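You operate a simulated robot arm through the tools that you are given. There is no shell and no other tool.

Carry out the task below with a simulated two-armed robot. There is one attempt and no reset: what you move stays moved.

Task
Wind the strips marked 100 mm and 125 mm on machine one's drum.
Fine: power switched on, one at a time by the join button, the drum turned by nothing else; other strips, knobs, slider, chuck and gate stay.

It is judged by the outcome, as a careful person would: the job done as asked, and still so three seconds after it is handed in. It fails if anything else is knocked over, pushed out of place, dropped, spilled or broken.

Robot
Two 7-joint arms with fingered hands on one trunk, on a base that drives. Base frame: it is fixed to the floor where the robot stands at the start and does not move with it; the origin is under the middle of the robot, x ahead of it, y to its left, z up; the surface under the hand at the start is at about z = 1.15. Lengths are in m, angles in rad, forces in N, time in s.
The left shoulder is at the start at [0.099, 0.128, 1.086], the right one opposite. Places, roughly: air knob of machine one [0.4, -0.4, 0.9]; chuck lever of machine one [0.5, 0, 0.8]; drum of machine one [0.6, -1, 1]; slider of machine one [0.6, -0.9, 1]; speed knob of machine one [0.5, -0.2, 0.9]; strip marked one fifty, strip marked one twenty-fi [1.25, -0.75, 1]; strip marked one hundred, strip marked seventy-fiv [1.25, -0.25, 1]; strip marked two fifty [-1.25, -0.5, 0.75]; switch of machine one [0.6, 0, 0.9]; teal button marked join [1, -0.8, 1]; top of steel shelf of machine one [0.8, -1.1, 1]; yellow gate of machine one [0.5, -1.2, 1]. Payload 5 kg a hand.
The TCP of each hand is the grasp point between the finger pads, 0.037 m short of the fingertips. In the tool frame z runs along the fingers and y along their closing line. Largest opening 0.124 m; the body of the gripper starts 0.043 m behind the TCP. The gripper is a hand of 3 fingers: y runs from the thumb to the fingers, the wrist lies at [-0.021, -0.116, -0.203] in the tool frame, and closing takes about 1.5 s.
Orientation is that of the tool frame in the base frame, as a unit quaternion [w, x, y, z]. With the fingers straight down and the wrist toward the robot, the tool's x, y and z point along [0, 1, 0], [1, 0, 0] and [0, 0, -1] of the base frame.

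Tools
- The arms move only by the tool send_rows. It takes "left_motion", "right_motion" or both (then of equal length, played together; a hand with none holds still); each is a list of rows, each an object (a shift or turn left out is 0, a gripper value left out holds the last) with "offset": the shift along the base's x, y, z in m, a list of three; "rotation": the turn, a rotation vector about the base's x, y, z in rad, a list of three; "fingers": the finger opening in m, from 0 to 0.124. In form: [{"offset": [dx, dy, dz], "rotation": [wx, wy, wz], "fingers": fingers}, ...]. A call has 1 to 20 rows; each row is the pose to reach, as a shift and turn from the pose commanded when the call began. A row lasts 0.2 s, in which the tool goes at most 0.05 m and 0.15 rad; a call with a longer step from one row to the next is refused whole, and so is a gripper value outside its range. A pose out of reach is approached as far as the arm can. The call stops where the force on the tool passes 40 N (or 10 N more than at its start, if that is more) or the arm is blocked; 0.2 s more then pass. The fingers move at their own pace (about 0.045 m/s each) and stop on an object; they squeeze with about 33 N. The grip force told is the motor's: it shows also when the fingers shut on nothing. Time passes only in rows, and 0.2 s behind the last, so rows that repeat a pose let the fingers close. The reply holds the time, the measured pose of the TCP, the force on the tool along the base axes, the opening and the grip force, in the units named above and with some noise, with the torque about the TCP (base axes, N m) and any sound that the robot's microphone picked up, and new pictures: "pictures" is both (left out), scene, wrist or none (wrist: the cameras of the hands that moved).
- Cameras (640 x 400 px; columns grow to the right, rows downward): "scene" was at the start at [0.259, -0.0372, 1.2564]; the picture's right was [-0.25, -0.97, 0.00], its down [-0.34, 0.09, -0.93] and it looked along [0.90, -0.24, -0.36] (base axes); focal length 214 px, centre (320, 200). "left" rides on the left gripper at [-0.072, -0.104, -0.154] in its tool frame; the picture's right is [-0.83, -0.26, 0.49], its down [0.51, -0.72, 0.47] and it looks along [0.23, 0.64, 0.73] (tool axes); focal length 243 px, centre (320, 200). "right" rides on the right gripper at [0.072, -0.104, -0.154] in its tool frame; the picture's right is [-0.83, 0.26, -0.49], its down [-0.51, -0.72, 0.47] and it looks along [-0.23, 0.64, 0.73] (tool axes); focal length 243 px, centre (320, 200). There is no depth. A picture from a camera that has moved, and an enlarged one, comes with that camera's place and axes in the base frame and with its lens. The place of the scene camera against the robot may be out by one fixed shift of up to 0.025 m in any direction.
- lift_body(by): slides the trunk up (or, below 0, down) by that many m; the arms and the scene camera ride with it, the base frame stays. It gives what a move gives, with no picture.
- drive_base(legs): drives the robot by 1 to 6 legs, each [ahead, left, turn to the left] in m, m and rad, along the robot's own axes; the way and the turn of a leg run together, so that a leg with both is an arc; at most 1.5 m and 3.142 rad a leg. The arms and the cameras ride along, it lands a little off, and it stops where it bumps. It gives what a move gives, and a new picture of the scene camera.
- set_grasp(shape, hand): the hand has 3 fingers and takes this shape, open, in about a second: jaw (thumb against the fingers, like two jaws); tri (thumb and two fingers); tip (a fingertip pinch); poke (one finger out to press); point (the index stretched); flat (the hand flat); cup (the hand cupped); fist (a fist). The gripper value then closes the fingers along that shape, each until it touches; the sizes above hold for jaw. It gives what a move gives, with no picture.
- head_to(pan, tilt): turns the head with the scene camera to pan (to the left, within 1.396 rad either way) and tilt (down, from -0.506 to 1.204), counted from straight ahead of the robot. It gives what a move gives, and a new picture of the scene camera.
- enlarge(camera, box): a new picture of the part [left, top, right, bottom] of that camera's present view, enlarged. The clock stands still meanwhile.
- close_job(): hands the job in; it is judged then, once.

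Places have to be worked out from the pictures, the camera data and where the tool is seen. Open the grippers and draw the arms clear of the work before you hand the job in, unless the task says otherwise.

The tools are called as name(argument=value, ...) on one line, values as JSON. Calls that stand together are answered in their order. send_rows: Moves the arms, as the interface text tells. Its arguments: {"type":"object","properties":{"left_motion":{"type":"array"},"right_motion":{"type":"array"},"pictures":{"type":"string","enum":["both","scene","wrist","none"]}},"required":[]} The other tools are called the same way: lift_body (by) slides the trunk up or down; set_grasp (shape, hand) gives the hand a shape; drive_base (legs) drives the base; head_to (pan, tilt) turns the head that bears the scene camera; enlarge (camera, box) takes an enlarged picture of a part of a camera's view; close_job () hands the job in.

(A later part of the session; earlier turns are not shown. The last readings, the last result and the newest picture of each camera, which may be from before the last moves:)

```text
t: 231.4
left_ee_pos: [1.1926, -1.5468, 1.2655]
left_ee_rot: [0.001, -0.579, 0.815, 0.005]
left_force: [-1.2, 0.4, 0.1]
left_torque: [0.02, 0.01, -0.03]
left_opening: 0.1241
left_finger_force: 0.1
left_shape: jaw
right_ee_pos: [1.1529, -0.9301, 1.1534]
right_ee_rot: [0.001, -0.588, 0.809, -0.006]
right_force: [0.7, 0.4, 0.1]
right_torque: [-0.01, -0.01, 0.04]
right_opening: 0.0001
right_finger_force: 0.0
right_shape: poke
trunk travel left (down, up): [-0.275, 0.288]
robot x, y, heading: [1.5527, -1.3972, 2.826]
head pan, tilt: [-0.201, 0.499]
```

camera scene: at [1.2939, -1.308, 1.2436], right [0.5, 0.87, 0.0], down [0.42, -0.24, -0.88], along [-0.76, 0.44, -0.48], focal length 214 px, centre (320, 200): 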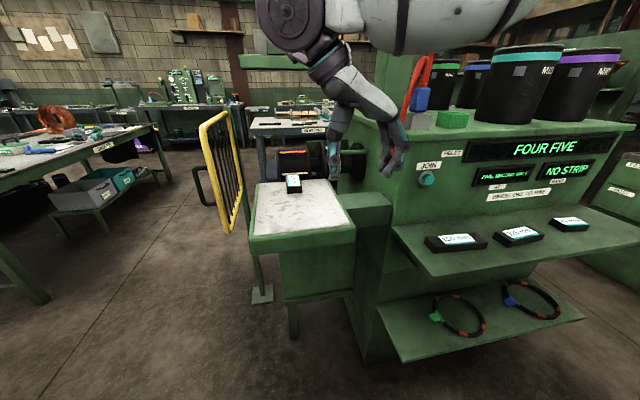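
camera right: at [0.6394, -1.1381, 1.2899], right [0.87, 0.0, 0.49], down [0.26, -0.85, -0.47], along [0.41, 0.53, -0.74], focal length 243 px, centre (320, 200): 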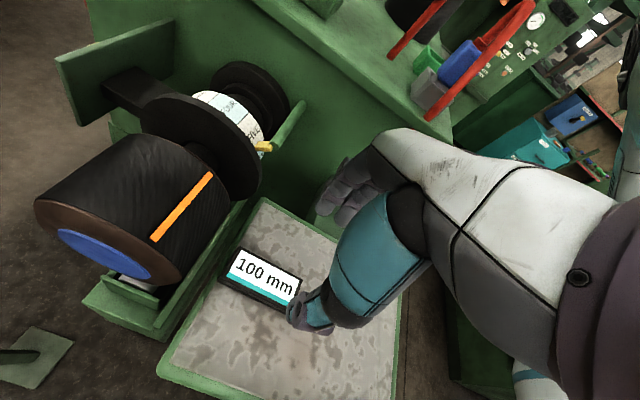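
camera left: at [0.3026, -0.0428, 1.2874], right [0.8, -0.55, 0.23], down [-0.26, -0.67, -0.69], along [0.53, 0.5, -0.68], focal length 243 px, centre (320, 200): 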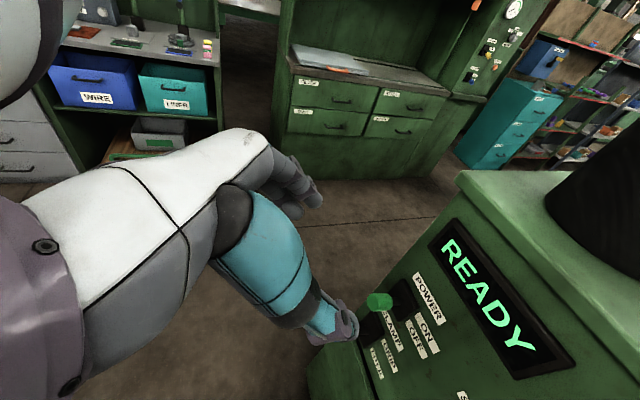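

Now I tilt the hand forward and return to the known position 5 cm in front of the JOIN button.

send_rows(right_motion=[{"offset": [-0.005, 0.03, 0.0], "rotation": [0.03, 0.092, 0]}, {"offset": [-0.02, 0.065, -0.01], "rotation": [0.06, 0.184, 0]}, {"offset": [-0.04, 0.095, -0.03], "rotation": [0.09, 0.276, 0]}, {"offset": [-0.065, 0.12, -0.055], "rotation": [0.12, 0.368, 0]}, {"offset": [-0.085, 0.135, -0.075], "rotation": [0.15, 0.46, 0]}, {"offset": [-0.1, 0.1406, -0.09], "rotation": [0.1805, 0.552, 0]}, {"offset": [-0.1, 0.1406, -0.09], "rotation": [0.1805, 0.552, 0]}], pictures="wrist")

enlarge(camera="right", box=[200, 160, 440, 340])

```text
t: 233.0
left_ee_pos: [1.193, -1.547, 1.2649]
left_ee_rot: [0.001, -0.579, 0.815, 0.005]
left_force: [-0.6, -0.4, 0.8]
left_torque: [0.02, -0.02, 0.04]
left_opening: 0.1238
left_finger_force: 0.0
left_shape: jaw
right_ee_pos: [1.053, -0.7904, 1.0619]
right_ee_rot: [-0.167, -0.565, 0.775, 0.228]
right_force: [0.9, -0.6, -0.8]
right_torque: [0.02, 0.05, -0.01]
right_opening: 0.0
right_finger_force: 0.1
right_shape: poke
trunk travel left (down, up): [-0.275, 0.288]
robot x, y, heading: [1.5509, -1.3937, 2.826]
head pan, tilt: [-0.201, 0.499]
camera right: at [1.1938, -0.9101, 1.1361], right [0.3, 0.78, 0.55], down [0.49, 0.37, -0.79], along [-0.82, 0.51, -0.27], focal length 243 px, centre (320, 200)
```

right: 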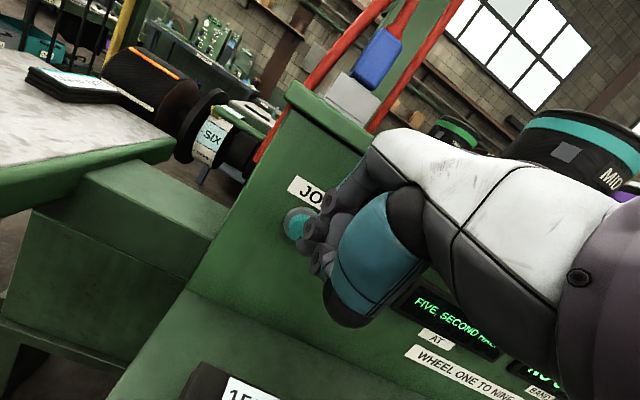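

```text
2.22 times, centred on (320, 250) of right
camera zoom: at [1.1938, -0.9101, 1.1361], right [0.3, 0.78, 0.55], down [0.49, 0.37, -0.79], along [-0.82, 0.51, -0.27], focal length 539 px, centre (320, 89)
```

zoom: 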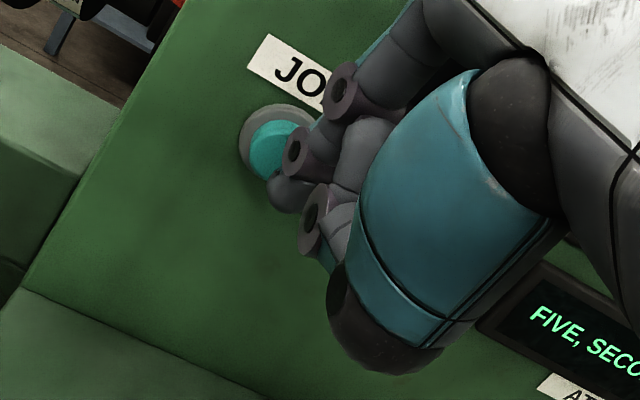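

Same alignment as before. I push the button straight in, watching for the click, and then release.

send_rows(right_motion=[{"offset": [-0.0095, 0.0032, 0]}, {"offset": [-0.019, 0.0064, 0]}, {"offset": [-0.0284, 0.0096, 0]}, {"offset": [-0.036, 0.0122, 0]}, {"offset": [-0.0417, 0.0141, 0]}, {"offset": [-0.0455, 0.0154, 0]}, {"offset": [-0.0493, 0.0167, 0]}, {"offset": [-0.053, 0.018, 0]}], pictures="both")

```text
t: 234.5
left_ee_pos: [1.1968, -1.5466, 1.2665]
left_ee_rot: [0.0, -0.579, 0.816, 0.006]
left_force: [-0.5, -0.1, -0.7]
left_torque: [-0.01, 0.02, -0.01]
left_opening: 0.1237
left_finger_force: 0.0
left_shape: jaw
right_ee_pos: [1.0135, -0.7765, 1.0647]
right_ee_rot: [-0.167, -0.565, 0.775, 0.227]
right_force: [29.0, -11.2, 1.1]
right_torque: [-0.09, -0.25, 0.14]
right_opening: 0.0
right_finger_force: 0.1
right_shape: poke
trunk travel left (down, up): [-0.275, 0.288]
robot x, y, heading: [1.5504, -1.394, 2.818]
head pan, tilt: [-0.201, 0.499]
heard: click
stopped in row 7 (right hand): the force on the tool passed its limit at 42 N (the readings are from after the stop); the commanded pose is now the measured one
camera scene: at [1.3001, -1.3089, 1.2449], right [0.5, 0.87, 0.0], down [0.41, -0.24, -0.88], along [-0.76, 0.44, -0.48], focal length 214 px, centre (320, 200)
camera right: at [1.1534, -0.8967, 1.1387], right [0.3, 0.78, 0.55], down [0.49, 0.37, -0.79], along [-0.82, 0.51, -0.27], focal length 243 px, centre (320, 200)
```

scene: 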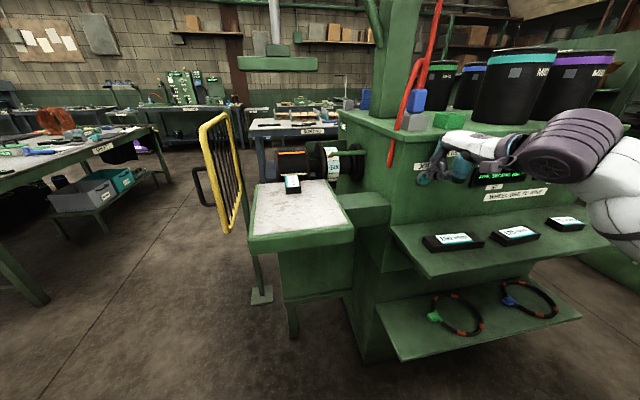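
right: 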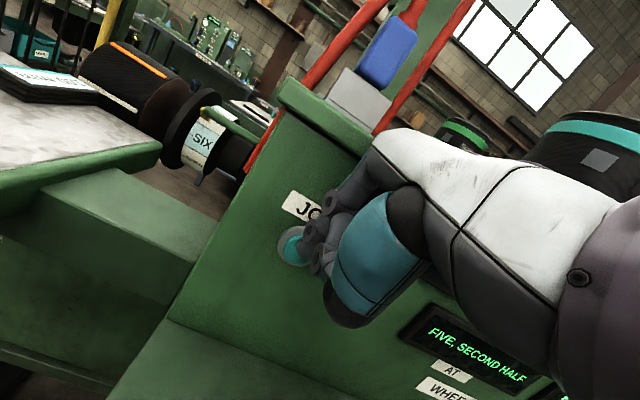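

Clicked again. I withdraw the finger and watch the shelf, drum and displays.

send_rows(right_motion=[{"offset": [0.019, -0.0064, 0.0]}, {"offset": [0.04, -0.0135, 0.0]}, {"offset": [0.06, -0.02, 0.005]}, {"offset": [0.09, 0.0, 0.03]}, {"offset": [0.12, 0.03, 0.06]}, {"offset": [0.15, 0.06, 0.08]}, {"offset": [0.18, 0.09, 0.1]}, {"offset": [0.18, 0.13, 0.11]}], pictures="both")

enlarge(camera="scene", box=[240, 120, 380, 230])

enlarge(camera="scene", box=[400, 110, 640, 260])

```text
refused: row 5 steps farther than a row can; nothing moved
```

```text
3.64 times, centred on (310, 175) of scene
camera zoom: at [1.3001, -1.3089, 1.2449], right [0.5, 0.87, 0.0], down [0.41, -0.24, -0.88], along [-0.76, 0.44, -0.48], focal length 780 px, centre (356, 291)
```

zoom: 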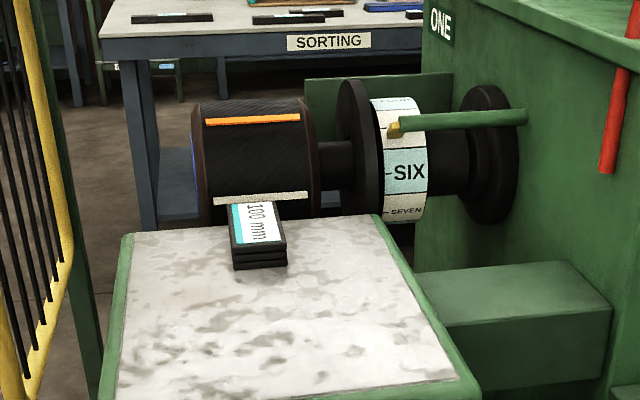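

```text
2.67 times, centred on (520, 185) of scene
camera zoom: at [1.3001, -1.3089, 1.2449], right [0.5, 0.87, 0.0], down [0.41, -0.24, -0.88], along [-0.76, 0.44, -0.48], focal length 572 px, centre (-213, 240)
```

zoom: 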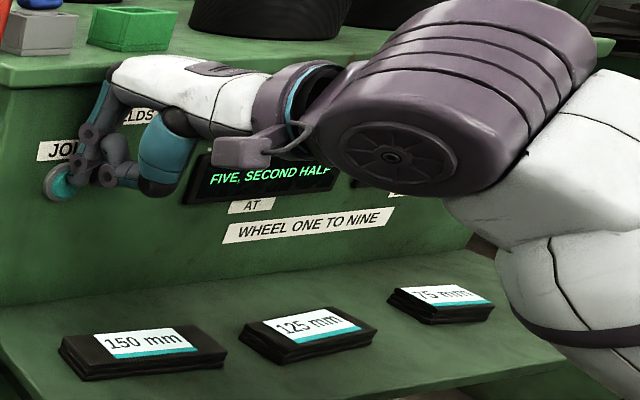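

I withdraw the finger with smaller steps and look again.

send_rows(right_motion=[{"offset": [0.019, -0.0064, 0.0]}, {"offset": [0.04, -0.0135, 0.0]}, {"offset": [0.06, -0.02, 0.005]}, {"offset": [0.085, 0.0, 0.03]}, {"offset": [0.11, 0.02, 0.055]}, {"offset": [0.135, 0.045, 0.08]}, {"offset": [0.155, 0.075, 0.1]}, {"offset": [0.16, 0.115, 0.11]}], pictures="both")

enlarge(camera="scene", box=[240, 120, 380, 230])

enlarge(camera="scene", box=[400, 110, 640, 260])

```text
t: 236.3
left_ee_pos: [1.1924, -1.5449, 1.2665]
left_ee_rot: [0.001, -0.579, 0.815, 0.004]
left_force: [0.9, -0.5, -0.3]
left_torque: [-0.01, 0.01, 0.0]
left_opening: 0.1238
left_finger_force: 0.0
left_shape: jaw
right_ee_pos: [1.1687, -0.6603, 1.1741]
right_ee_rot: [-0.166, -0.565, 0.776, 0.226]
right_force: [1.0, -0.4, -0.8]
right_torque: [0.01, 0.02, 0.02]
right_opening: 0.0
right_finger_force: 0.0
right_shape: poke
trunk travel left (down, up): [-0.275, 0.288]
robot x, y, heading: [1.5516, -1.3929, 2.826]
head pan, tilt: [-0.201, 0.499]
camera scene: at [1.2956, -1.307, 1.2438], right [0.5, 0.87, 0.0], down [0.42, -0.24, -0.88], along [-0.76, 0.44, -0.48], focal length 214 px, centre (320, 200)
camera right: at [1.3098, -0.7795, 1.2478], right [0.3, 0.78, 0.55], down [0.49, 0.37, -0.79], along [-0.82, 0.51, -0.27], focal length 243 px, centre (320, 200)
```

scene: 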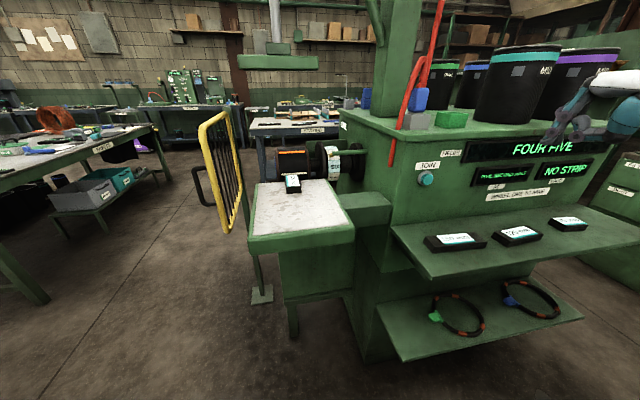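
right: 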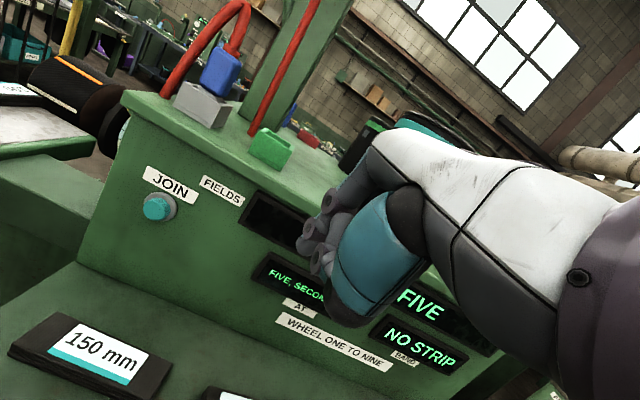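

```text
3.64 times, centred on (310, 175) of scene
camera zoom: at [1.2956, -1.307, 1.2438], right [0.5, 0.87, 0.0], down [0.42, -0.24, -0.88], along [-0.76, 0.44, -0.48], focal length 780 px, centre (356, 291)
```

zoom: 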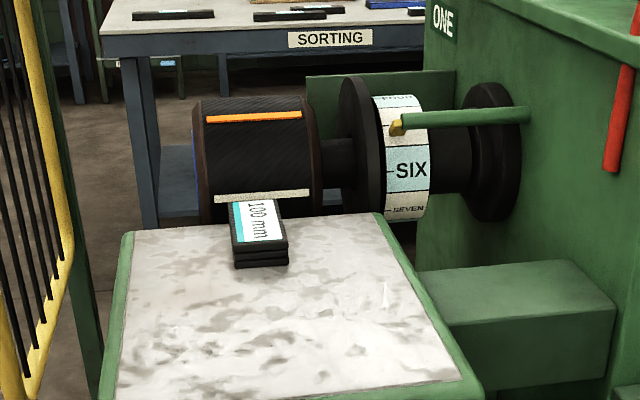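

```text
2.67 times, centred on (520, 185) of scene
camera zoom: at [1.2956, -1.307, 1.2438], right [0.5, 0.87, 0.0], down [0.42, -0.24, -0.88], along [-0.76, 0.44, -0.48], focal length 572 px, centre (-213, 240)
```

zoom: 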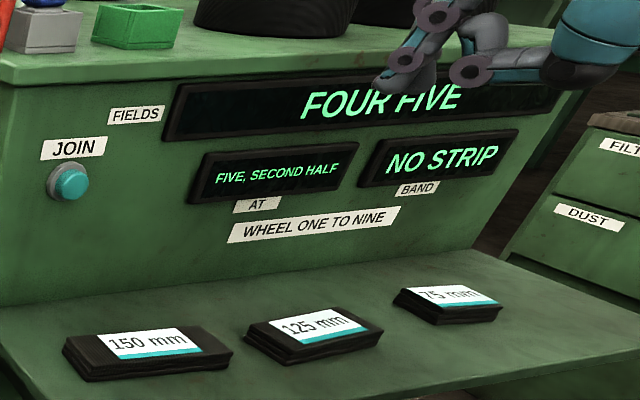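

Still "NO STRIP" with the strip end at the drum edge. The shelf (0.27 deep, 0.22 wide) suggests strips belong lengthwise in its middle, so I will shift this strip back to the shelf centre in the same lengthwise orientation. First I bring the hand back to the turned jaw posture.

set_grasp(shape="jaw", hand="right")

send_rows(right_motion=[{"offset": [0.0, -0.035, 0.0], "rotation": [-0.03, -0.092, 0], "fingers": 0.08}, {"offset": [0.0, -0.075, 0.0], "rotation": [-0.06, -0.184, 0]}, {"offset": [-0.002, -0.115, 0.0], "rotation": [-0.09, -0.276, 0]}, {"offset": [-0.004, -0.155, 0.0], "rotation": [-0.12, -0.368, 0]}, {"offset": [-0.006, -0.195, 0.0], "rotation": [-0.15, -0.46, 0]}, {"offset": [-0.008, -0.235, 0.0], "rotation": [-0.1805, -0.552, 0]}, {"offset": [-0.009, -0.27, 0.0], "rotation": [-0.1805, -0.552, 0]}, {"offset": [-0.009, -0.27, 0.0], "rotation": [-0.1805, -0.552, 0]}], pictures="none")

send_rows(right_motion=[{"offset": [0.0, -0.01, 0.0], "rotation": [0, 0, -0.14]}, {"offset": [0.0, -0.02, 0.0], "rotation": [0, 0, -0.28]}, {"offset": [0.0, -0.03, 0.0], "rotation": [0, 0, -0.42]}, {"offset": [0.0, -0.04, 0.0], "rotation": [0, 0, -0.56]}, {"offset": [-0.02, -0.055, 0.0], "rotation": [0, 0, -0.7]}, {"offset": [-0.04, -0.07, 0.0], "rotation": [0, 0, -0.84]}, {"offset": [-0.06, -0.08, -0.005], "rotation": [0, 0, -0.98]}, {"offset": [-0.08, -0.09, -0.01], "rotation": [0, 0, -1.12]}, {"offset": [-0.1, -0.095, -0.02], "rotation": [0, 0, -1.26]}, {"offset": [-0.125, -0.098, -0.025], "rotation": [0, 0, -1.4]}, {"offset": [-0.15, -0.1, -0.03], "rotation": [0, 0, -1.54]}, {"offset": [-0.155, -0.1, -0.03], "rotation": [0, 0, -1.571]}, {"offset": [-0.155, -0.1, -0.03], "rotation": [0, 0, -1.571]}], pictures="both")

```text
t: 237.2
left_ee_pos: [1.1926, -1.5458, 1.2659]
left_ee_rot: [0.001, -0.579, 0.815, 0.006]
left_force: [0.3, 0.1, 0.1]
left_torque: [-0.01, -0.02, 0.01]
left_opening: 0.1237
left_finger_force: 0.0
left_shape: jaw
right_ee_pos: [1.1698, -0.6623, 1.174]
right_ee_rot: [-0.166, -0.565, 0.776, 0.226]
right_force: [0.9, 0.2, 0.0]
right_torque: [-0.02, -0.04, -0.01]
right_opening: 0.124
right_finger_force: 0.2
right_shape: jaw
trunk travel left (down, up): [-0.275, 0.288]
robot x, y, heading: [1.5557, -1.3949, 2.819]
head pan, tilt: [-0.201, 0.499]
```

```text
t: 239.0
left_ee_pos: [1.1938, -1.545, 1.2663]
left_ee_rot: [0.0, -0.578, 0.816, 0.005]
left_force: [-0.2, -0.6, 0.6]
left_torque: [-0.03, -0.01, 0.02]
left_opening: 0.1237
left_finger_force: 0.0
left_shape: jaw
right_ee_pos: [1.1586, -0.9295, 1.1724]
right_ee_rot: [0.002, -0.588, 0.809, -0.008]
right_force: [0.6, 0.3, -0.6]
right_torque: [-0.04, -0.02, -0.02]
right_opening: 0.0802
right_finger_force: 0.0
right_shape: jaw
trunk travel left (down, up): [-0.275, 0.288]
robot x, y, heading: [1.5519, -1.3968, 2.824]
head pan, tilt: [-0.201, 0.499]
```

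```text
t: 241.8
left_ee_pos: [1.1943, -1.5465, 1.2663]
left_ee_rot: [0.0, -0.579, 0.815, 0.006]
left_force: [0.6, 0.1, -0.2]
left_torque: [-0.02, -0.05, -0.03]
left_opening: 0.1238
left_finger_force: 0.1
left_shape: jaw
right_ee_pos: [1.0035, -1.0304, 1.1426]
right_ee_rot: [-0.004, 0.157, 0.988, -0.007]
right_force: [0.4, 0.1, 0.7]
right_torque: [-0.03, -0.02, -0.03]
right_opening: 0.0801
right_finger_force: 0.1
right_shape: jaw
trunk travel left (down, up): [-0.275, 0.288]
robot x, y, heading: [1.5476, -1.3969, 2.824]
head pan, tilt: [-0.201, 0.499]
camera scene: at [1.2959, -1.3079, 1.244], right [0.5, 0.87, 0.0], down [0.42, -0.24, -0.88], along [-0.76, 0.44, -0.48], focal length 214 px, centre (320, 200)
camera right: at [0.9048, -1.1029, 1.2982], right [0.87, 0.0, 0.48], down [0.26, -0.85, -0.46], along [0.41, 0.53, -0.74], focal length 243 px, centre (320, 200)
```

scene: 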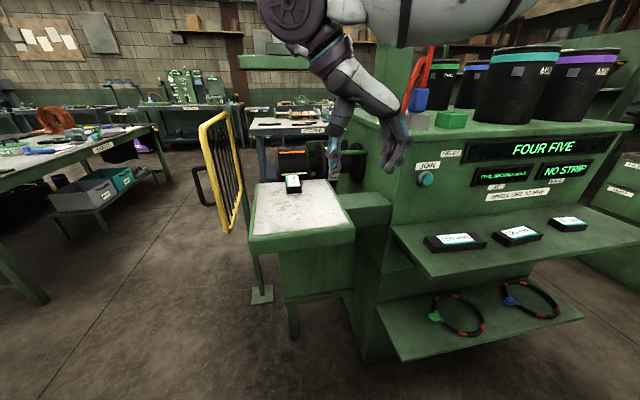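
right: 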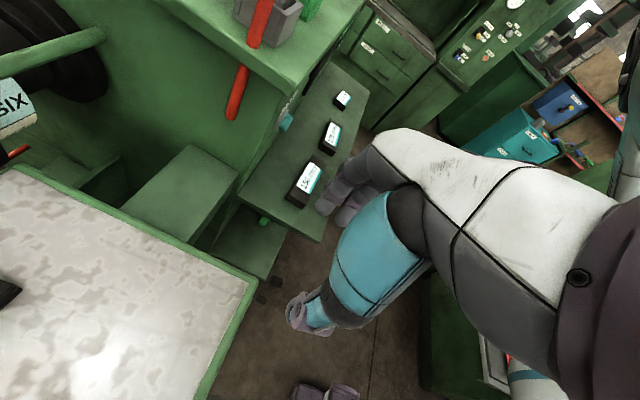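

The turned hand is ready. I drive 0.243 m ahead and 0.116 m left so that the hand is above the strip.

drive_base(legs=[[0.243, 0.116, 0]])

enlarge(camera="right", box=[0, 0, 640, 400])

```text
t: 243.7
left_ee_pos: [0.9309, -1.5791, 1.2652]
left_ee_rot: [0.0, -0.578, 0.816, 0.006]
left_force: [0.3, 0.3, 0.5]
left_torque: [-0.01, -0.01, -0.03]
left_opening: 0.1238
left_finger_force: 0.1
left_shape: jaw
right_ee_pos: [0.7428, -1.0614, 1.1433]
right_ee_rot: [-0.005, 0.158, 0.987, -0.006]
right_force: [0.1, 0.4, 0.1]
right_torque: [0.03, -0.02, 0.0]
right_opening: 0.0805
right_finger_force: 0.0
right_shape: jaw
trunk travel left (down, up): [-0.275, 0.288]
robot x, y, heading: [1.2916, -1.4293, 2.823]
head pan, tilt: [-0.201, 0.499]
camera scene: at [1.0342, -1.3407, 1.2442], right [0.5, 0.87, 0.0], down [0.41, -0.24, -0.88], along [-0.76, 0.44, -0.48], focal length 214 px, centre (320, 200)
```

scene: 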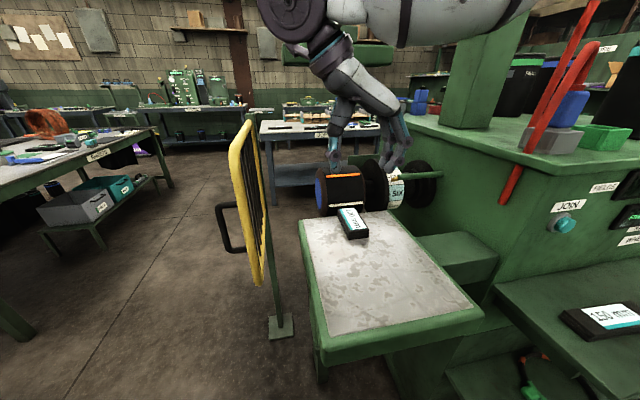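

```text
1.00 times, centred on (320, 200) of right (not enlarged: the box is as wide or as high as the picture)
camera zoom: at [0.6439, -1.1348, 1.2989], right [0.88, 0.0, 0.48], down [0.25, -0.85, -0.46], along [0.41, 0.53, -0.74], focal length 243 px, centre (320, 200)
```

zoom: 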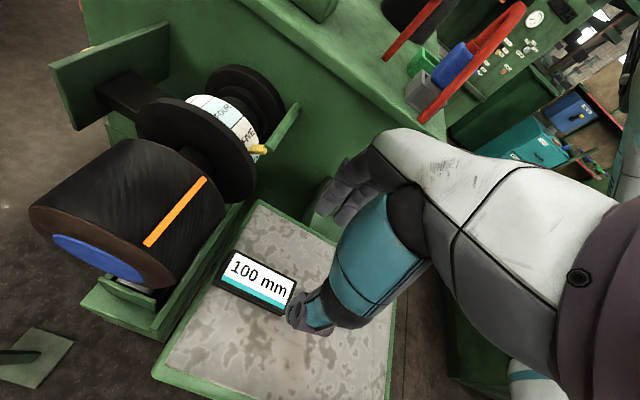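

The hand is over the strip. I lower onto it and close.

send_rows(right_motion=[{"offset": [-0.004, -0.002, -0.035]}, {"offset": [-0.004, -0.003, -0.07]}, {"offset": [-0.004, -0.003, -0.105]}, {"offset": [-0.004, -0.003, -0.125]}, {"offset": [-0.004, -0.003, -0.13], "fingers": 0.08}, {"offset": [-0.004, -0.003, -0.133], "fingers": 0.05}, {"offset": [-0.004, -0.003, -0.133], "fingers": 0.03}, {"offset": [-0.004, -0.003, -0.133], "fingers": 0.01}, {"offset": [-0.004, -0.003, -0.133], "fingers": 0.01}, {"offset": [-0.004, -0.003, -0.133], "fingers": 0.01}], pictures="both")

enlarge(camera="scene", box=[270, 120, 470, 270])

```text
t: 245.9
left_ee_pos: [0.9297, -1.5791, 1.2642]
left_ee_rot: [0.001, -0.578, 0.816, 0.005]
left_force: [0.2, 0.2, -0.7]
left_torque: [0.01, 0.01, -0.01]
left_opening: 0.1239
left_finger_force: 0.1
left_shape: jaw
right_ee_pos: [0.7383, -1.0644, 1.0096]
right_ee_rot: [-0.003, 0.156, 0.988, -0.006]
right_force: [-0.6, -0.2, 0.4]
right_torque: [-0.01, 0.02, -0.02]
right_opening: 0.0394
right_finger_force: 33.1
right_shape: jaw
trunk travel left (down, up): [-0.275, 0.288]
robot x, y, heading: [1.2884, -1.4292, 2.821]
head pan, tilt: [-0.201, 0.499]
camera scene: at [1.0332, -1.3407, 1.2439], right [0.5, 0.87, 0.0], down [0.41, -0.24, -0.88], along [-0.76, 0.44, -0.48], focal length 214 px, centre (320, 200)
camera right: at [0.6379, -1.1378, 1.1648], right [0.87, 0.0, 0.48], down [0.25, -0.85, -0.46], along [0.41, 0.53, -0.74], focal length 243 px, centre (320, 200)
```

scene: 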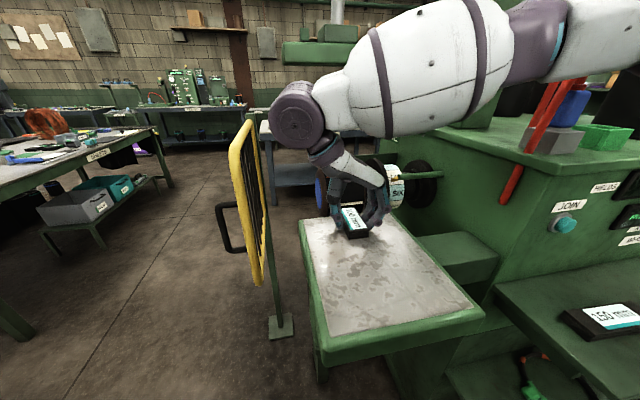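
right: 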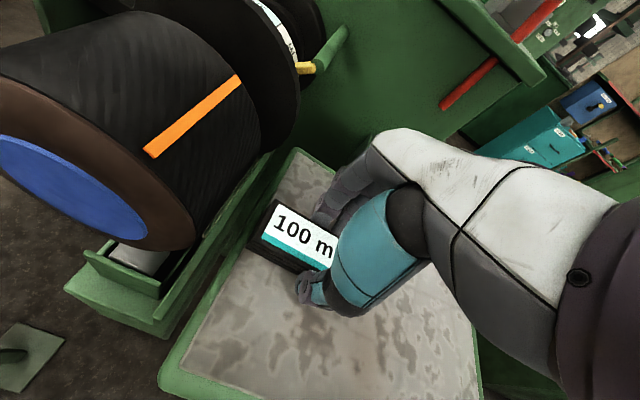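

```text
2.67 times, centred on (370, 195) of scene
camera zoom: at [1.0332, -1.3407, 1.2439], right [0.5, 0.87, 0.0], down [0.41, -0.24, -0.88], along [-0.76, 0.44, -0.48], focal length 572 px, centre (187, 213)
```

zoom: 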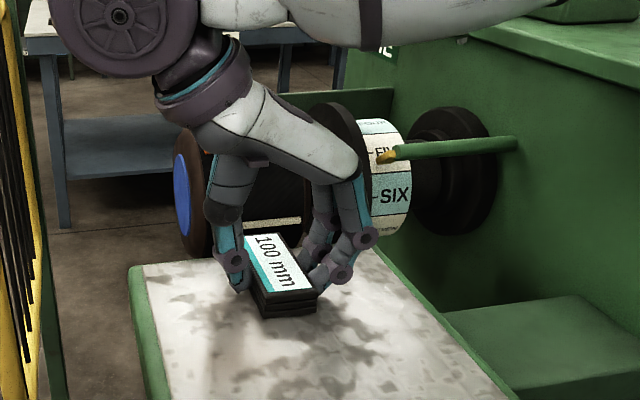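

The strip is gripped. I lift it 3 cm, carry it 8 cm back to the shelf's centre, and lower it again.

send_rows(right_motion=[{"offset": [0, 0, 0.015]}, {"offset": [0.01, -0.003, 0.03]}, {"offset": [0.035, -0.009, 0.03]}, {"offset": [0.06, -0.015, 0.03]}, {"offset": [0.078, -0.019, 0.03]}, {"offset": [0.078, -0.019, 0.03]}, {"offset": [0.078, -0.019, 0.015]}, {"offset": [0.078, -0.019, 0.005]}, {"offset": [0.078, -0.019, 0.0]}, {"offset": [0.078, -0.019, -0.002]}], pictures="both")

enlarge(camera="scene", box=[270, 120, 470, 270])

```text
t: 248.1
left_ee_pos: [0.93, -1.579, 1.2657]
left_ee_rot: [0.001, -0.578, 0.816, 0.005]
left_force: [0.8, -0.8, 0.1]
left_torque: [0.0, -0.01, 0.01]
left_opening: 0.1238
left_finger_force: 0.0
left_shape: jaw
right_ee_pos: [0.8158, -1.0831, 1.0075]
right_ee_rot: [-0.004, 0.156, 0.988, -0.006]
right_force: [-2.6, 0.6, 6.9]
right_torque: [0.09, 0.0, 0.04]
right_opening: 0.0395
right_finger_force: 32.7
right_shape: jaw
trunk travel left (down, up): [-0.275, 0.288]
robot x, y, heading: [1.2863, -1.4261, 2.817]
head pan, tilt: [-0.201, 0.499]
camera scene: at [1.0338, -1.3412, 1.2442], right [0.5, 0.87, 0.0], down [0.41, -0.24, -0.88], along [-0.76, 0.44, -0.48], focal length 214 px, centre (320, 200)
camera right: at [0.7173, -1.1566, 1.164], right [0.88, 0.0, 0.48], down [0.25, -0.85, -0.46], along [0.41, 0.53, -0.74], focal length 243 px, centre (320, 200)
```

scene: 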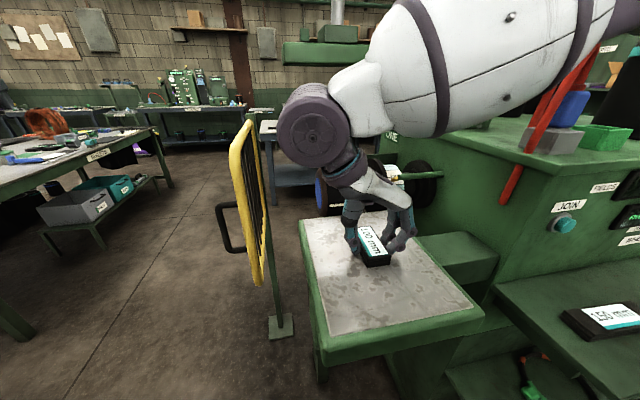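
right: 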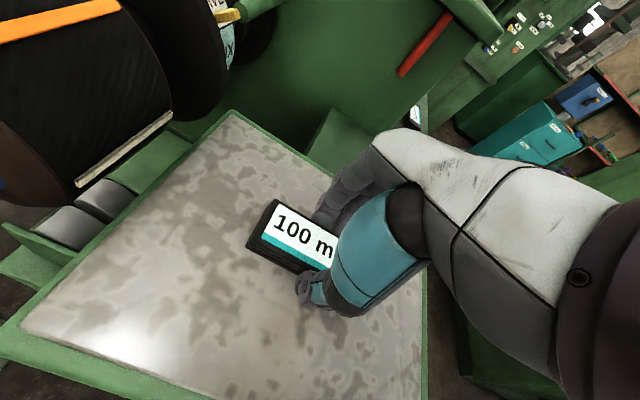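

```text
2.67 times, centred on (370, 195) of scene
camera zoom: at [1.0338, -1.3412, 1.2442], right [0.5, 0.87, 0.0], down [0.41, -0.24, -0.88], along [-0.76, 0.44, -0.48], focal length 572 px, centre (187, 213)
```

zoom: 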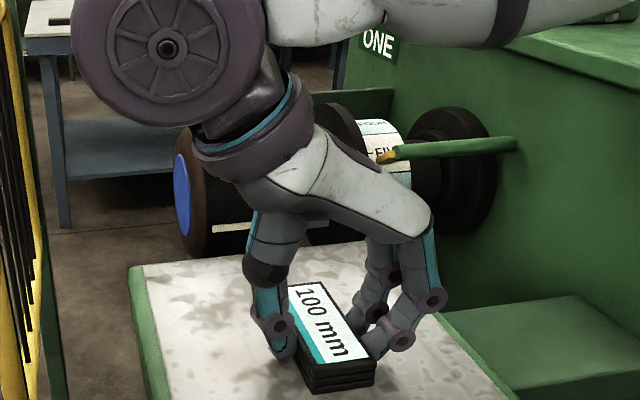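

The strip is at the shelf's centre, lengthwise. I release it and rise.

send_rows(right_motion=[{"offset": [0, 0, 0.001], "fingers": 0.05}, {"offset": [0, 0, 0.003], "fingers": 0.065}, {"offset": [0, 0, 0.003], "fingers": 0.08}, {"offset": [0, 0, 0.003], "fingers": 0.08}, {"offset": [0, 0, 0.02], "fingers": 0.08}, {"offset": [0, 0, 0.06], "fingers": 0.08}, {"offset": [0, 0, 0.1], "fingers": 0.08}, {"offset": [0, 0, 0.13], "fingers": 0.08}], pictures="wrist")

drive_base(legs=[[-0.243, -0.116, 0]])

```text
t: 249.9
left_ee_pos: [0.9308, -1.5789, 1.2653]
left_ee_rot: [0.001, -0.578, 0.816, 0.006]
left_force: [0.5, 0.3, 0.0]
left_torque: [0.0, 0.02, -0.01]
left_opening: 0.1237
left_finger_force: 0.1
left_shape: jaw
right_ee_pos: [0.8172, -1.0862, 1.1378]
right_ee_rot: [-0.003, 0.157, 0.988, -0.008]
right_force: [0.5, -0.5, 0.6]
right_torque: [0.02, 0.01, 0.03]
right_opening: 0.0794
right_finger_force: 0.0
right_shape: jaw
trunk travel left (down, up): [-0.275, 0.288]
robot x, y, heading: [1.289, -1.4259, 2.816]
head pan, tilt: [-0.201, 0.499]
camera right: at [0.7193, -1.16, 1.2944], right [0.87, 0.0, 0.48], down [0.25, -0.85, -0.46], along [0.41, 0.53, -0.74], focal length 243 px, centre (320, 200)
```

right: 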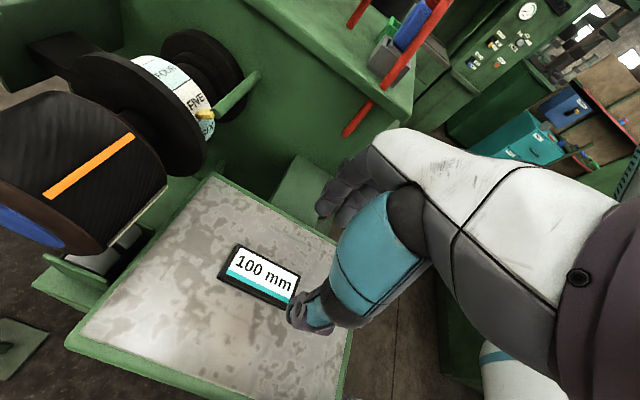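

```text
t: 251.8
left_ee_pos: [1.1947, -1.5442, 1.2662]
left_ee_rot: [0.0, -0.578, 0.816, 0.004]
left_force: [0.2, 0.8, -0.6]
left_torque: [-0.01, 0.01, -0.01]
left_opening: 0.1236
left_finger_force: 0.1
left_shape: jaw
right_ee_pos: [1.0849, -1.0532, 1.1373]
right_ee_rot: [-0.003, 0.157, 0.987, -0.008]
right_force: [-0.1, 0.0, 0.1]
right_torque: [-0.01, -0.02, 0.01]
right_opening: 0.0794
right_finger_force: 0.1
right_shape: jaw
trunk travel left (down, up): [-0.275, 0.288]
robot x, y, heading: [1.5564, -1.3991, 2.819]
head pan, tilt: [-0.201, 0.499]
camera scene: at [1.2992, -1.3069, 1.2436], right [0.5, 0.87, 0.0], down [0.42, -0.24, -0.88], along [-0.76, 0.44, -0.48], focal length 214 px, centre (320, 200)
```

scene: 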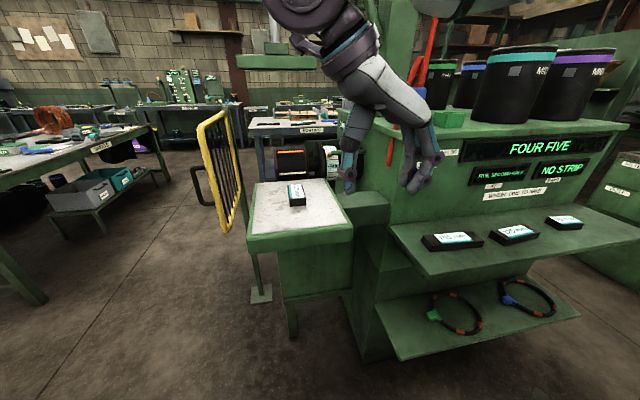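

I turn the hand back, take the poke shape, and approach the JOIN button again.

send_rows(right_motion=[{"offset": [0.015, 0.0, 0.016], "rotation": [0, 0, 0.14]}, {"offset": [0.03, 0.01, 0.016], "rotation": [0, 0, 0.28]}, {"offset": [0.045, 0.02, 0.016], "rotation": [0, 0, 0.42]}, {"offset": [0.055, 0.03, 0.016], "rotation": [0, 0, 0.56]}, {"offset": [0.065, 0.04, 0.016], "rotation": [0, 0, 0.7]}, {"offset": [0.068, 0.055, 0.016], "rotation": [0, 0, 0.84]}, {"offset": [0.068, 0.07, 0.016], "rotation": [0, 0, 0.98]}, {"offset": [0.068, 0.085, 0.016], "rotation": [0, 0, 1.12]}, {"offset": [0.068, 0.1, 0.016], "rotation": [0, 0, 1.26]}, {"offset": [0.068, 0.115, 0.016], "rotation": [0, 0, 1.4]}, {"offset": [0.068, 0.123, 0.016], "rotation": [0, 0, 1.54]}, {"offset": [0.068, 0.123, 0.016], "rotation": [0, 0, 1.571]}, {"offset": [0.068, 0.123, 0.016], "rotation": [0, 0, 1.571]}], pictures="none")

set_grasp(shape="poke", hand="right")

send_rows(right_motion=[{"offset": [-0.005, 0.03, 0.0], "rotation": [0.03, 0.092, 0]}, {"offset": [-0.02, 0.065, -0.01], "rotation": [0.06, 0.184, 0]}, {"offset": [-0.04, 0.095, -0.03], "rotation": [0.09, 0.276, 0]}, {"offset": [-0.065, 0.12, -0.055], "rotation": [0.12, 0.368, 0]}, {"offset": [-0.085, 0.135, -0.075], "rotation": [0.15, 0.46, 0]}, {"offset": [-0.1, 0.1406, -0.09], "rotation": [0.1805, 0.552, 0]}, {"offset": [-0.1, 0.1406, -0.09], "rotation": [0.1805, 0.552, 0]}], pictures="wrist")

```text
t: 254.6
left_ee_pos: [1.1962, -1.5449, 1.2666]
left_ee_rot: [0.001, -0.577, 0.817, 0.006]
left_force: [-0.1, 0.0, -0.2]
left_torque: [0.01, 0.0, -0.01]
left_opening: 0.1239
left_finger_force: 0.0
left_shape: jaw
right_ee_pos: [1.1526, -0.93, 1.1536]
right_ee_rot: [0.002, -0.587, 0.81, -0.007]
right_force: [-0.4, -0.2, -1.3]
right_torque: [0.0, -0.01, 0.04]
right_opening: 0.0797
right_finger_force: 0.1
right_shape: jaw
trunk travel left (down, up): [-0.275, 0.288]
robot x, y, heading: [1.5583, -1.3939, 2.818]
head pan, tilt: [-0.201, 0.499]
```

```text
t: 255.5
left_ee_pos: [1.196, -1.5445, 1.2656]
left_ee_rot: [0.001, -0.577, 0.817, 0.004]
left_force: [0.0, 0.5, -0.9]
left_torque: [-0.02, 0.02, -0.01]
left_opening: 0.1243
left_finger_force: 0.1
left_shape: jaw
right_ee_pos: [1.1528, -0.9298, 1.1541]
right_ee_rot: [0.002, -0.587, 0.809, -0.007]
right_force: [-0.6, 0.4, -1.1]
right_torque: [0.0, 0.01, -0.02]
right_opening: 0.0
right_finger_force: 0.2
right_shape: poke
trunk travel left (down, up): [-0.275, 0.288]
robot x, y, heading: [1.5579, -1.3989, 2.822]
head pan, tilt: [-0.201, 0.499]
```

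```text
t: 257.1
left_ee_pos: [1.1956, -1.5452, 1.2645]
left_ee_rot: [0.001, -0.577, 0.817, 0.006]
left_force: [-0.4, 0.3, -0.5]
left_torque: [0.02, -0.02, -0.01]
left_opening: 0.1237
left_finger_force: 0.1
left_shape: jaw
right_ee_pos: [1.053, -0.7912, 1.0634]
right_ee_rot: [-0.166, -0.564, 0.777, 0.226]
right_force: [0.2, -0.7, 1.0]
right_torque: [0.01, 0.0, -0.01]
right_opening: 0.0002
right_finger_force: 0.1
right_shape: poke
trunk travel left (down, up): [-0.275, 0.288]
robot x, y, heading: [1.5549, -1.3934, 2.817]
head pan, tilt: [-0.201, 0.499]
camera right: at [1.194, -0.9107, 1.1374], right [0.3, 0.78, 0.55], down [0.49, 0.37, -0.79], along [-0.82, 0.51, -0.27], focal length 243 px, centre (320, 200)
```

right: 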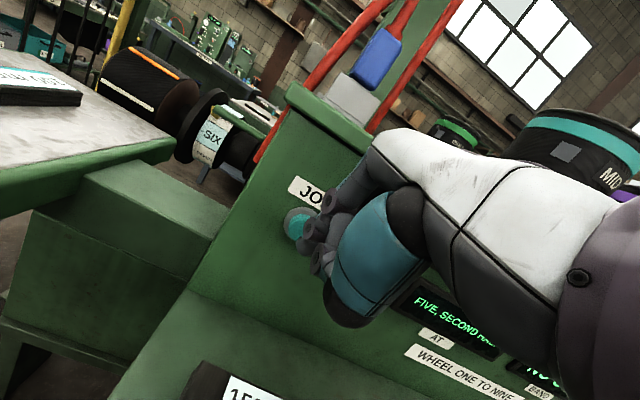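

The finger is aligned as before. I press the JOIN button and release.

send_rows(right_motion=[{"offset": [-0.0095, 0.0032, 0]}, {"offset": [-0.019, 0.0064, 0]}, {"offset": [-0.0284, 0.0096, 0]}, {"offset": [-0.036, 0.0122, 0]}, {"offset": [-0.0417, 0.0141, 0]}, {"offset": [-0.0455, 0.0154, 0]}, {"offset": [-0.0493, 0.0167, 0]}, {"offset": [-0.053, 0.018, 0]}], pictures="scene")

send_rows(right_motion=[{"offset": [0.019, -0.0064, 0.0]}, {"offset": [0.04, -0.0135, 0.0]}, {"offset": [0.06, -0.02, 0.005]}, {"offset": [0.085, 0.0, 0.03]}, {"offset": [0.11, 0.02, 0.055]}, {"offset": [0.135, 0.045, 0.08]}, {"offset": [0.155, 0.075, 0.1]}, {"offset": [0.16, 0.115, 0.11]}], pictures="both")

enlarge(camera="scene", box=[240, 120, 380, 230])

enlarge(camera="scene", box=[400, 110, 640, 260])

```text
t: 258.6
left_ee_pos: [1.2002, -1.544, 1.2657]
left_ee_rot: [0.0, -0.577, 0.817, 0.007]
left_force: [-0.6, 1.3, 1.0]
left_torque: [-0.01, -0.01, 0.02]
left_opening: 0.1239
left_finger_force: 0.0
left_shape: jaw
right_ee_pos: [1.014, -0.7754, 1.0653]
right_ee_rot: [-0.166, -0.564, 0.777, 0.226]
right_force: [28.6, -12.8, 0.6]
right_torque: [-0.08, -0.26, 0.2]
right_opening: 0.0
right_finger_force: 0.0
right_shape: poke
trunk travel left (down, up): [-0.275, 0.288]
robot x, y, heading: [1.5565, -1.3947, 2.812]
head pan, tilt: [-0.201, 0.499]
heard: click
stopped in row 7 (right hand): the force on the tool passed its limit at 42 N (the readings are from after the stop); the commanded pose is now the measured one
camera scene: at [1.3053, -1.3079, 1.2449], right [0.5, 0.86, 0.0], down [0.41, -0.24, -0.88], along [-0.76, 0.44, -0.48], focal length 214 px, centre (320, 200)
```

scene: 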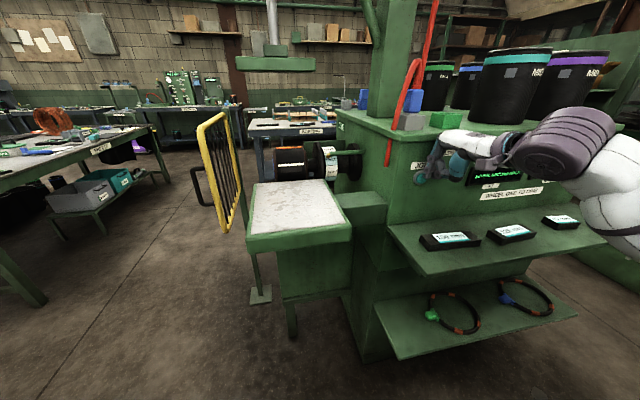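

```text
t: 260.4
left_ee_pos: [1.1955, -1.543, 1.2662]
left_ee_rot: [0.001, -0.577, 0.817, 0.005]
left_force: [-0.4, 0.2, -0.5]
left_torque: [0.0, 0.04, 0.0]
left_opening: 0.1235
left_finger_force: 0.0
left_shape: jaw
right_ee_pos: [1.1696, -0.6579, 1.1732]
right_ee_rot: [-0.166, -0.564, 0.777, 0.224]
right_force: [-0.3, 0.3, 0.0]
right_torque: [0.01, 0.0, 0.04]
right_opening: 0.0
right_finger_force: 0.0
right_shape: poke
trunk travel left (down, up): [-0.275, 0.288]
robot x, y, heading: [1.5558, -1.394, 2.816]
head pan, tilt: [-0.201, 0.499]
camera scene: at [1.301, -1.3058, 1.2438], right [0.5, 0.86, 0.0], down [0.41, -0.24, -0.88], along [-0.76, 0.44, -0.48], focal length 214 px, centre (320, 200)
camera right: at [1.3105, -0.7759, 1.2489], right [0.3, 0.78, 0.55], down [0.5, 0.37, -0.79], along [-0.82, 0.51, -0.28], focal length 243 px, centre (320, 200)
```

scene: 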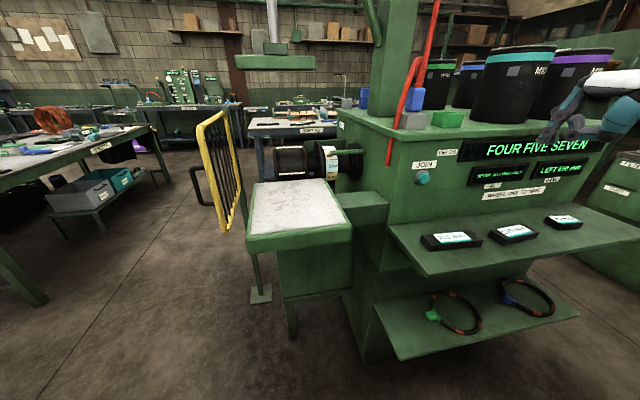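
right: 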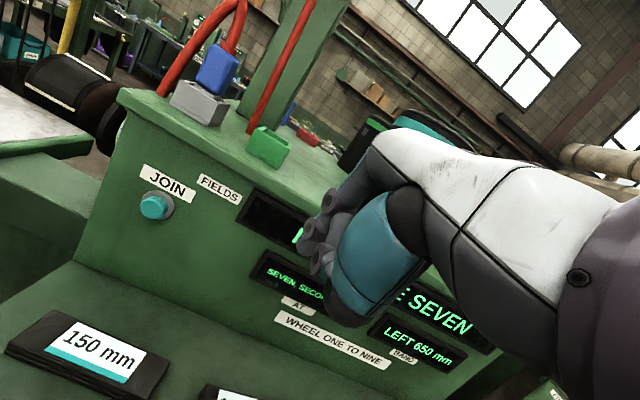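

```text
3.64 times, centred on (310, 175) of scene
camera zoom: at [1.301, -1.3058, 1.2438], right [0.5, 0.86, 0.0], down [0.41, -0.24, -0.88], along [-0.76, 0.44, -0.48], focal length 780 px, centre (356, 291)
```

zoom: 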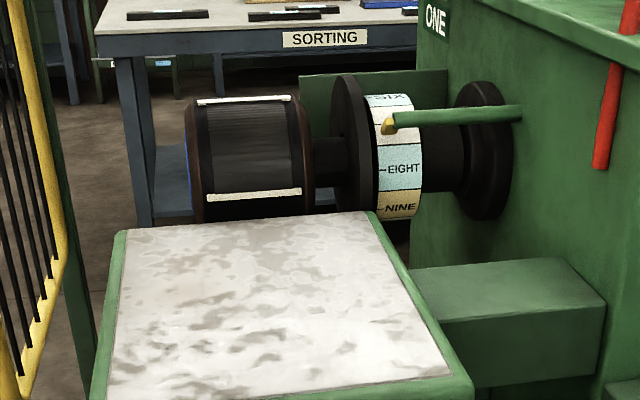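

```text
2.67 times, centred on (520, 185) of scene
camera zoom: at [1.301, -1.3058, 1.2438], right [0.5, 0.86, 0.0], down [0.41, -0.24, -0.88], along [-0.76, 0.44, -0.48], focal length 572 px, centre (-213, 240)
```

zoom: 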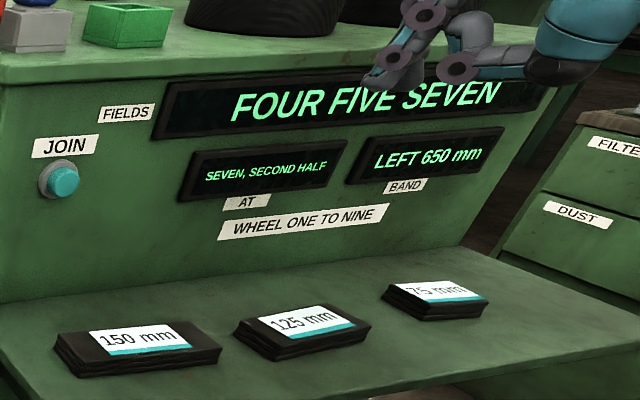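

It worked: the display now shows FIELDS "FOUR FIVE SEVEN", AT "SEVEN, SECOND HALF", BAND "LEFT 650 mm", and the 100 mm strip is wound. Next the 125 mm strip: I take the jaw shape, point the fingers down and move above it (about [1.16, -0.59]).

set_grasp(shape="jaw", hand="right")

send_rows(right_motion=[{"offset": [0.0, 0.0, 0.01], "rotation": [-0.03, -0.092, 0]}, {"offset": [0.0, 0.01, 0.01], "rotation": [-0.06, -0.184, 0]}, {"offset": [0.0, 0.02, 0.0], "rotation": [-0.09, -0.276, 0]}, {"offset": [0.0, 0.03, -0.01], "rotation": [-0.12, -0.368, 0]}, {"offset": [-0.005, 0.04, -0.02], "rotation": [-0.15, -0.46, 0]}, {"offset": [-0.008, 0.055, -0.04], "rotation": [-0.1805, -0.552, 0]}, {"offset": [-0.01, 0.065, -0.06], "rotation": [-0.1805, -0.552, 0]}, {"offset": [-0.01, 0.065, -0.08], "rotation": [-0.1805, -0.552, 0]}, {"offset": [-0.01, 0.065, -0.08], "rotation": [-0.1805, -0.552, 0]}], pictures="both")

enlarge(camera="right", box=[160, 170, 440, 370])

```text
t: 261.3
left_ee_pos: [1.1964, -1.5444, 1.2645]
left_ee_rot: [-0.001, -0.577, 0.817, 0.006]
left_force: [0.0, 0.8, 0.8]
left_torque: [0.0, 0.02, 0.05]
left_opening: 0.1241
left_finger_force: 0.0
left_shape: jaw
right_ee_pos: [1.1706, -0.6587, 1.174]
right_ee_rot: [-0.166, -0.564, 0.778, 0.224]
right_force: [0.8, 0.2, 0.1]
right_torque: [0.01, -0.03, -0.01]
right_opening: 0.124
right_finger_force: 0.1
right_shape: jaw
trunk travel left (down, up): [-0.275, 0.288]
robot x, y, heading: [1.5581, -1.3946, 2.818]
head pan, tilt: [-0.201, 0.499]
```

```text
t: 263.3
left_ee_pos: [1.1968, -1.5452, 1.2659]
left_ee_rot: [0.0, -0.577, 0.817, 0.006]
left_force: [0.0, -0.2, -0.6]
left_torque: [0.01, 0.0, -0.02]
left_opening: 0.1236
left_finger_force: 0.1
left_shape: jaw
right_ee_pos: [1.1577, -0.5935, 1.0945]
right_ee_rot: [0.004, -0.587, 0.81, -0.007]
right_force: [-0.7, -0.7, 0.2]
right_torque: [0.02, 0.01, -0.05]
right_opening: 0.1239
right_finger_force: 0.1
right_shape: jaw
trunk travel left (down, up): [-0.275, 0.288]
robot x, y, heading: [1.5596, -1.3924, 2.814]
head pan, tilt: [-0.201, 0.499]
camera scene: at [1.3011, -1.3072, 1.244], right [0.5, 0.86, 0.0], down [0.41, -0.24, -0.88], along [-0.76, 0.44, -0.48], focal length 214 px, centre (320, 200)
camera right: at [1.233, -0.6915, 1.25], right [0.0, 0.87, 0.48], down [0.85, 0.25, -0.46], along [-0.53, 0.41, -0.74], focal length 243 px, centre (320, 200)
```

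scene: 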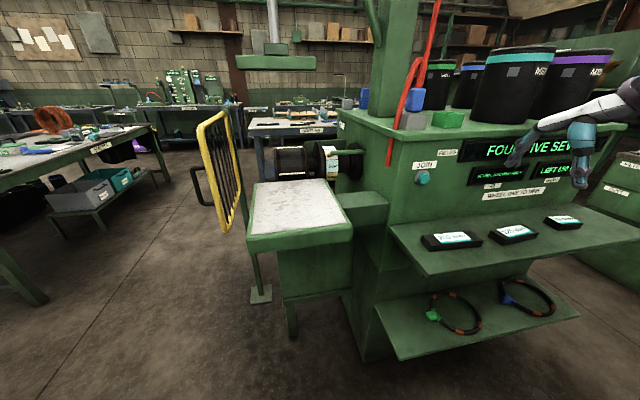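
right: 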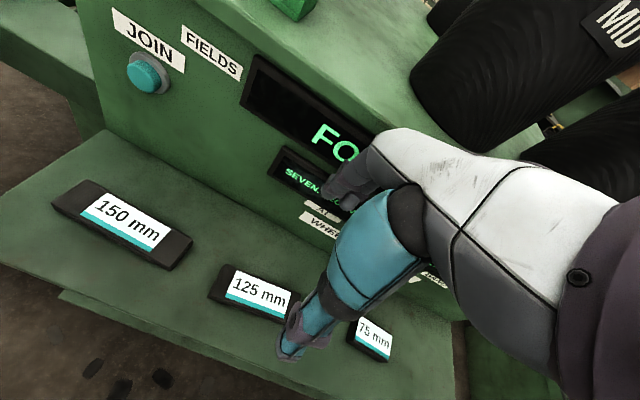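

```text
2.00 times, centred on (300, 270) of right
camera zoom: at [1.233, -0.6915, 1.25], right [0.0, 0.87, 0.48], down [0.85, 0.25, -0.46], along [-0.53, 0.41, -0.74], focal length 485 px, centre (360, 60)
```

zoom: 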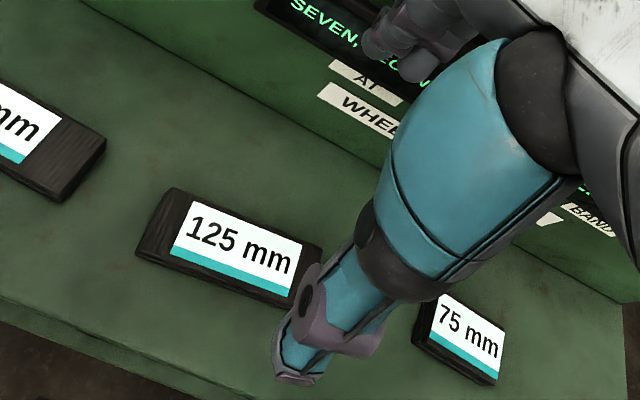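

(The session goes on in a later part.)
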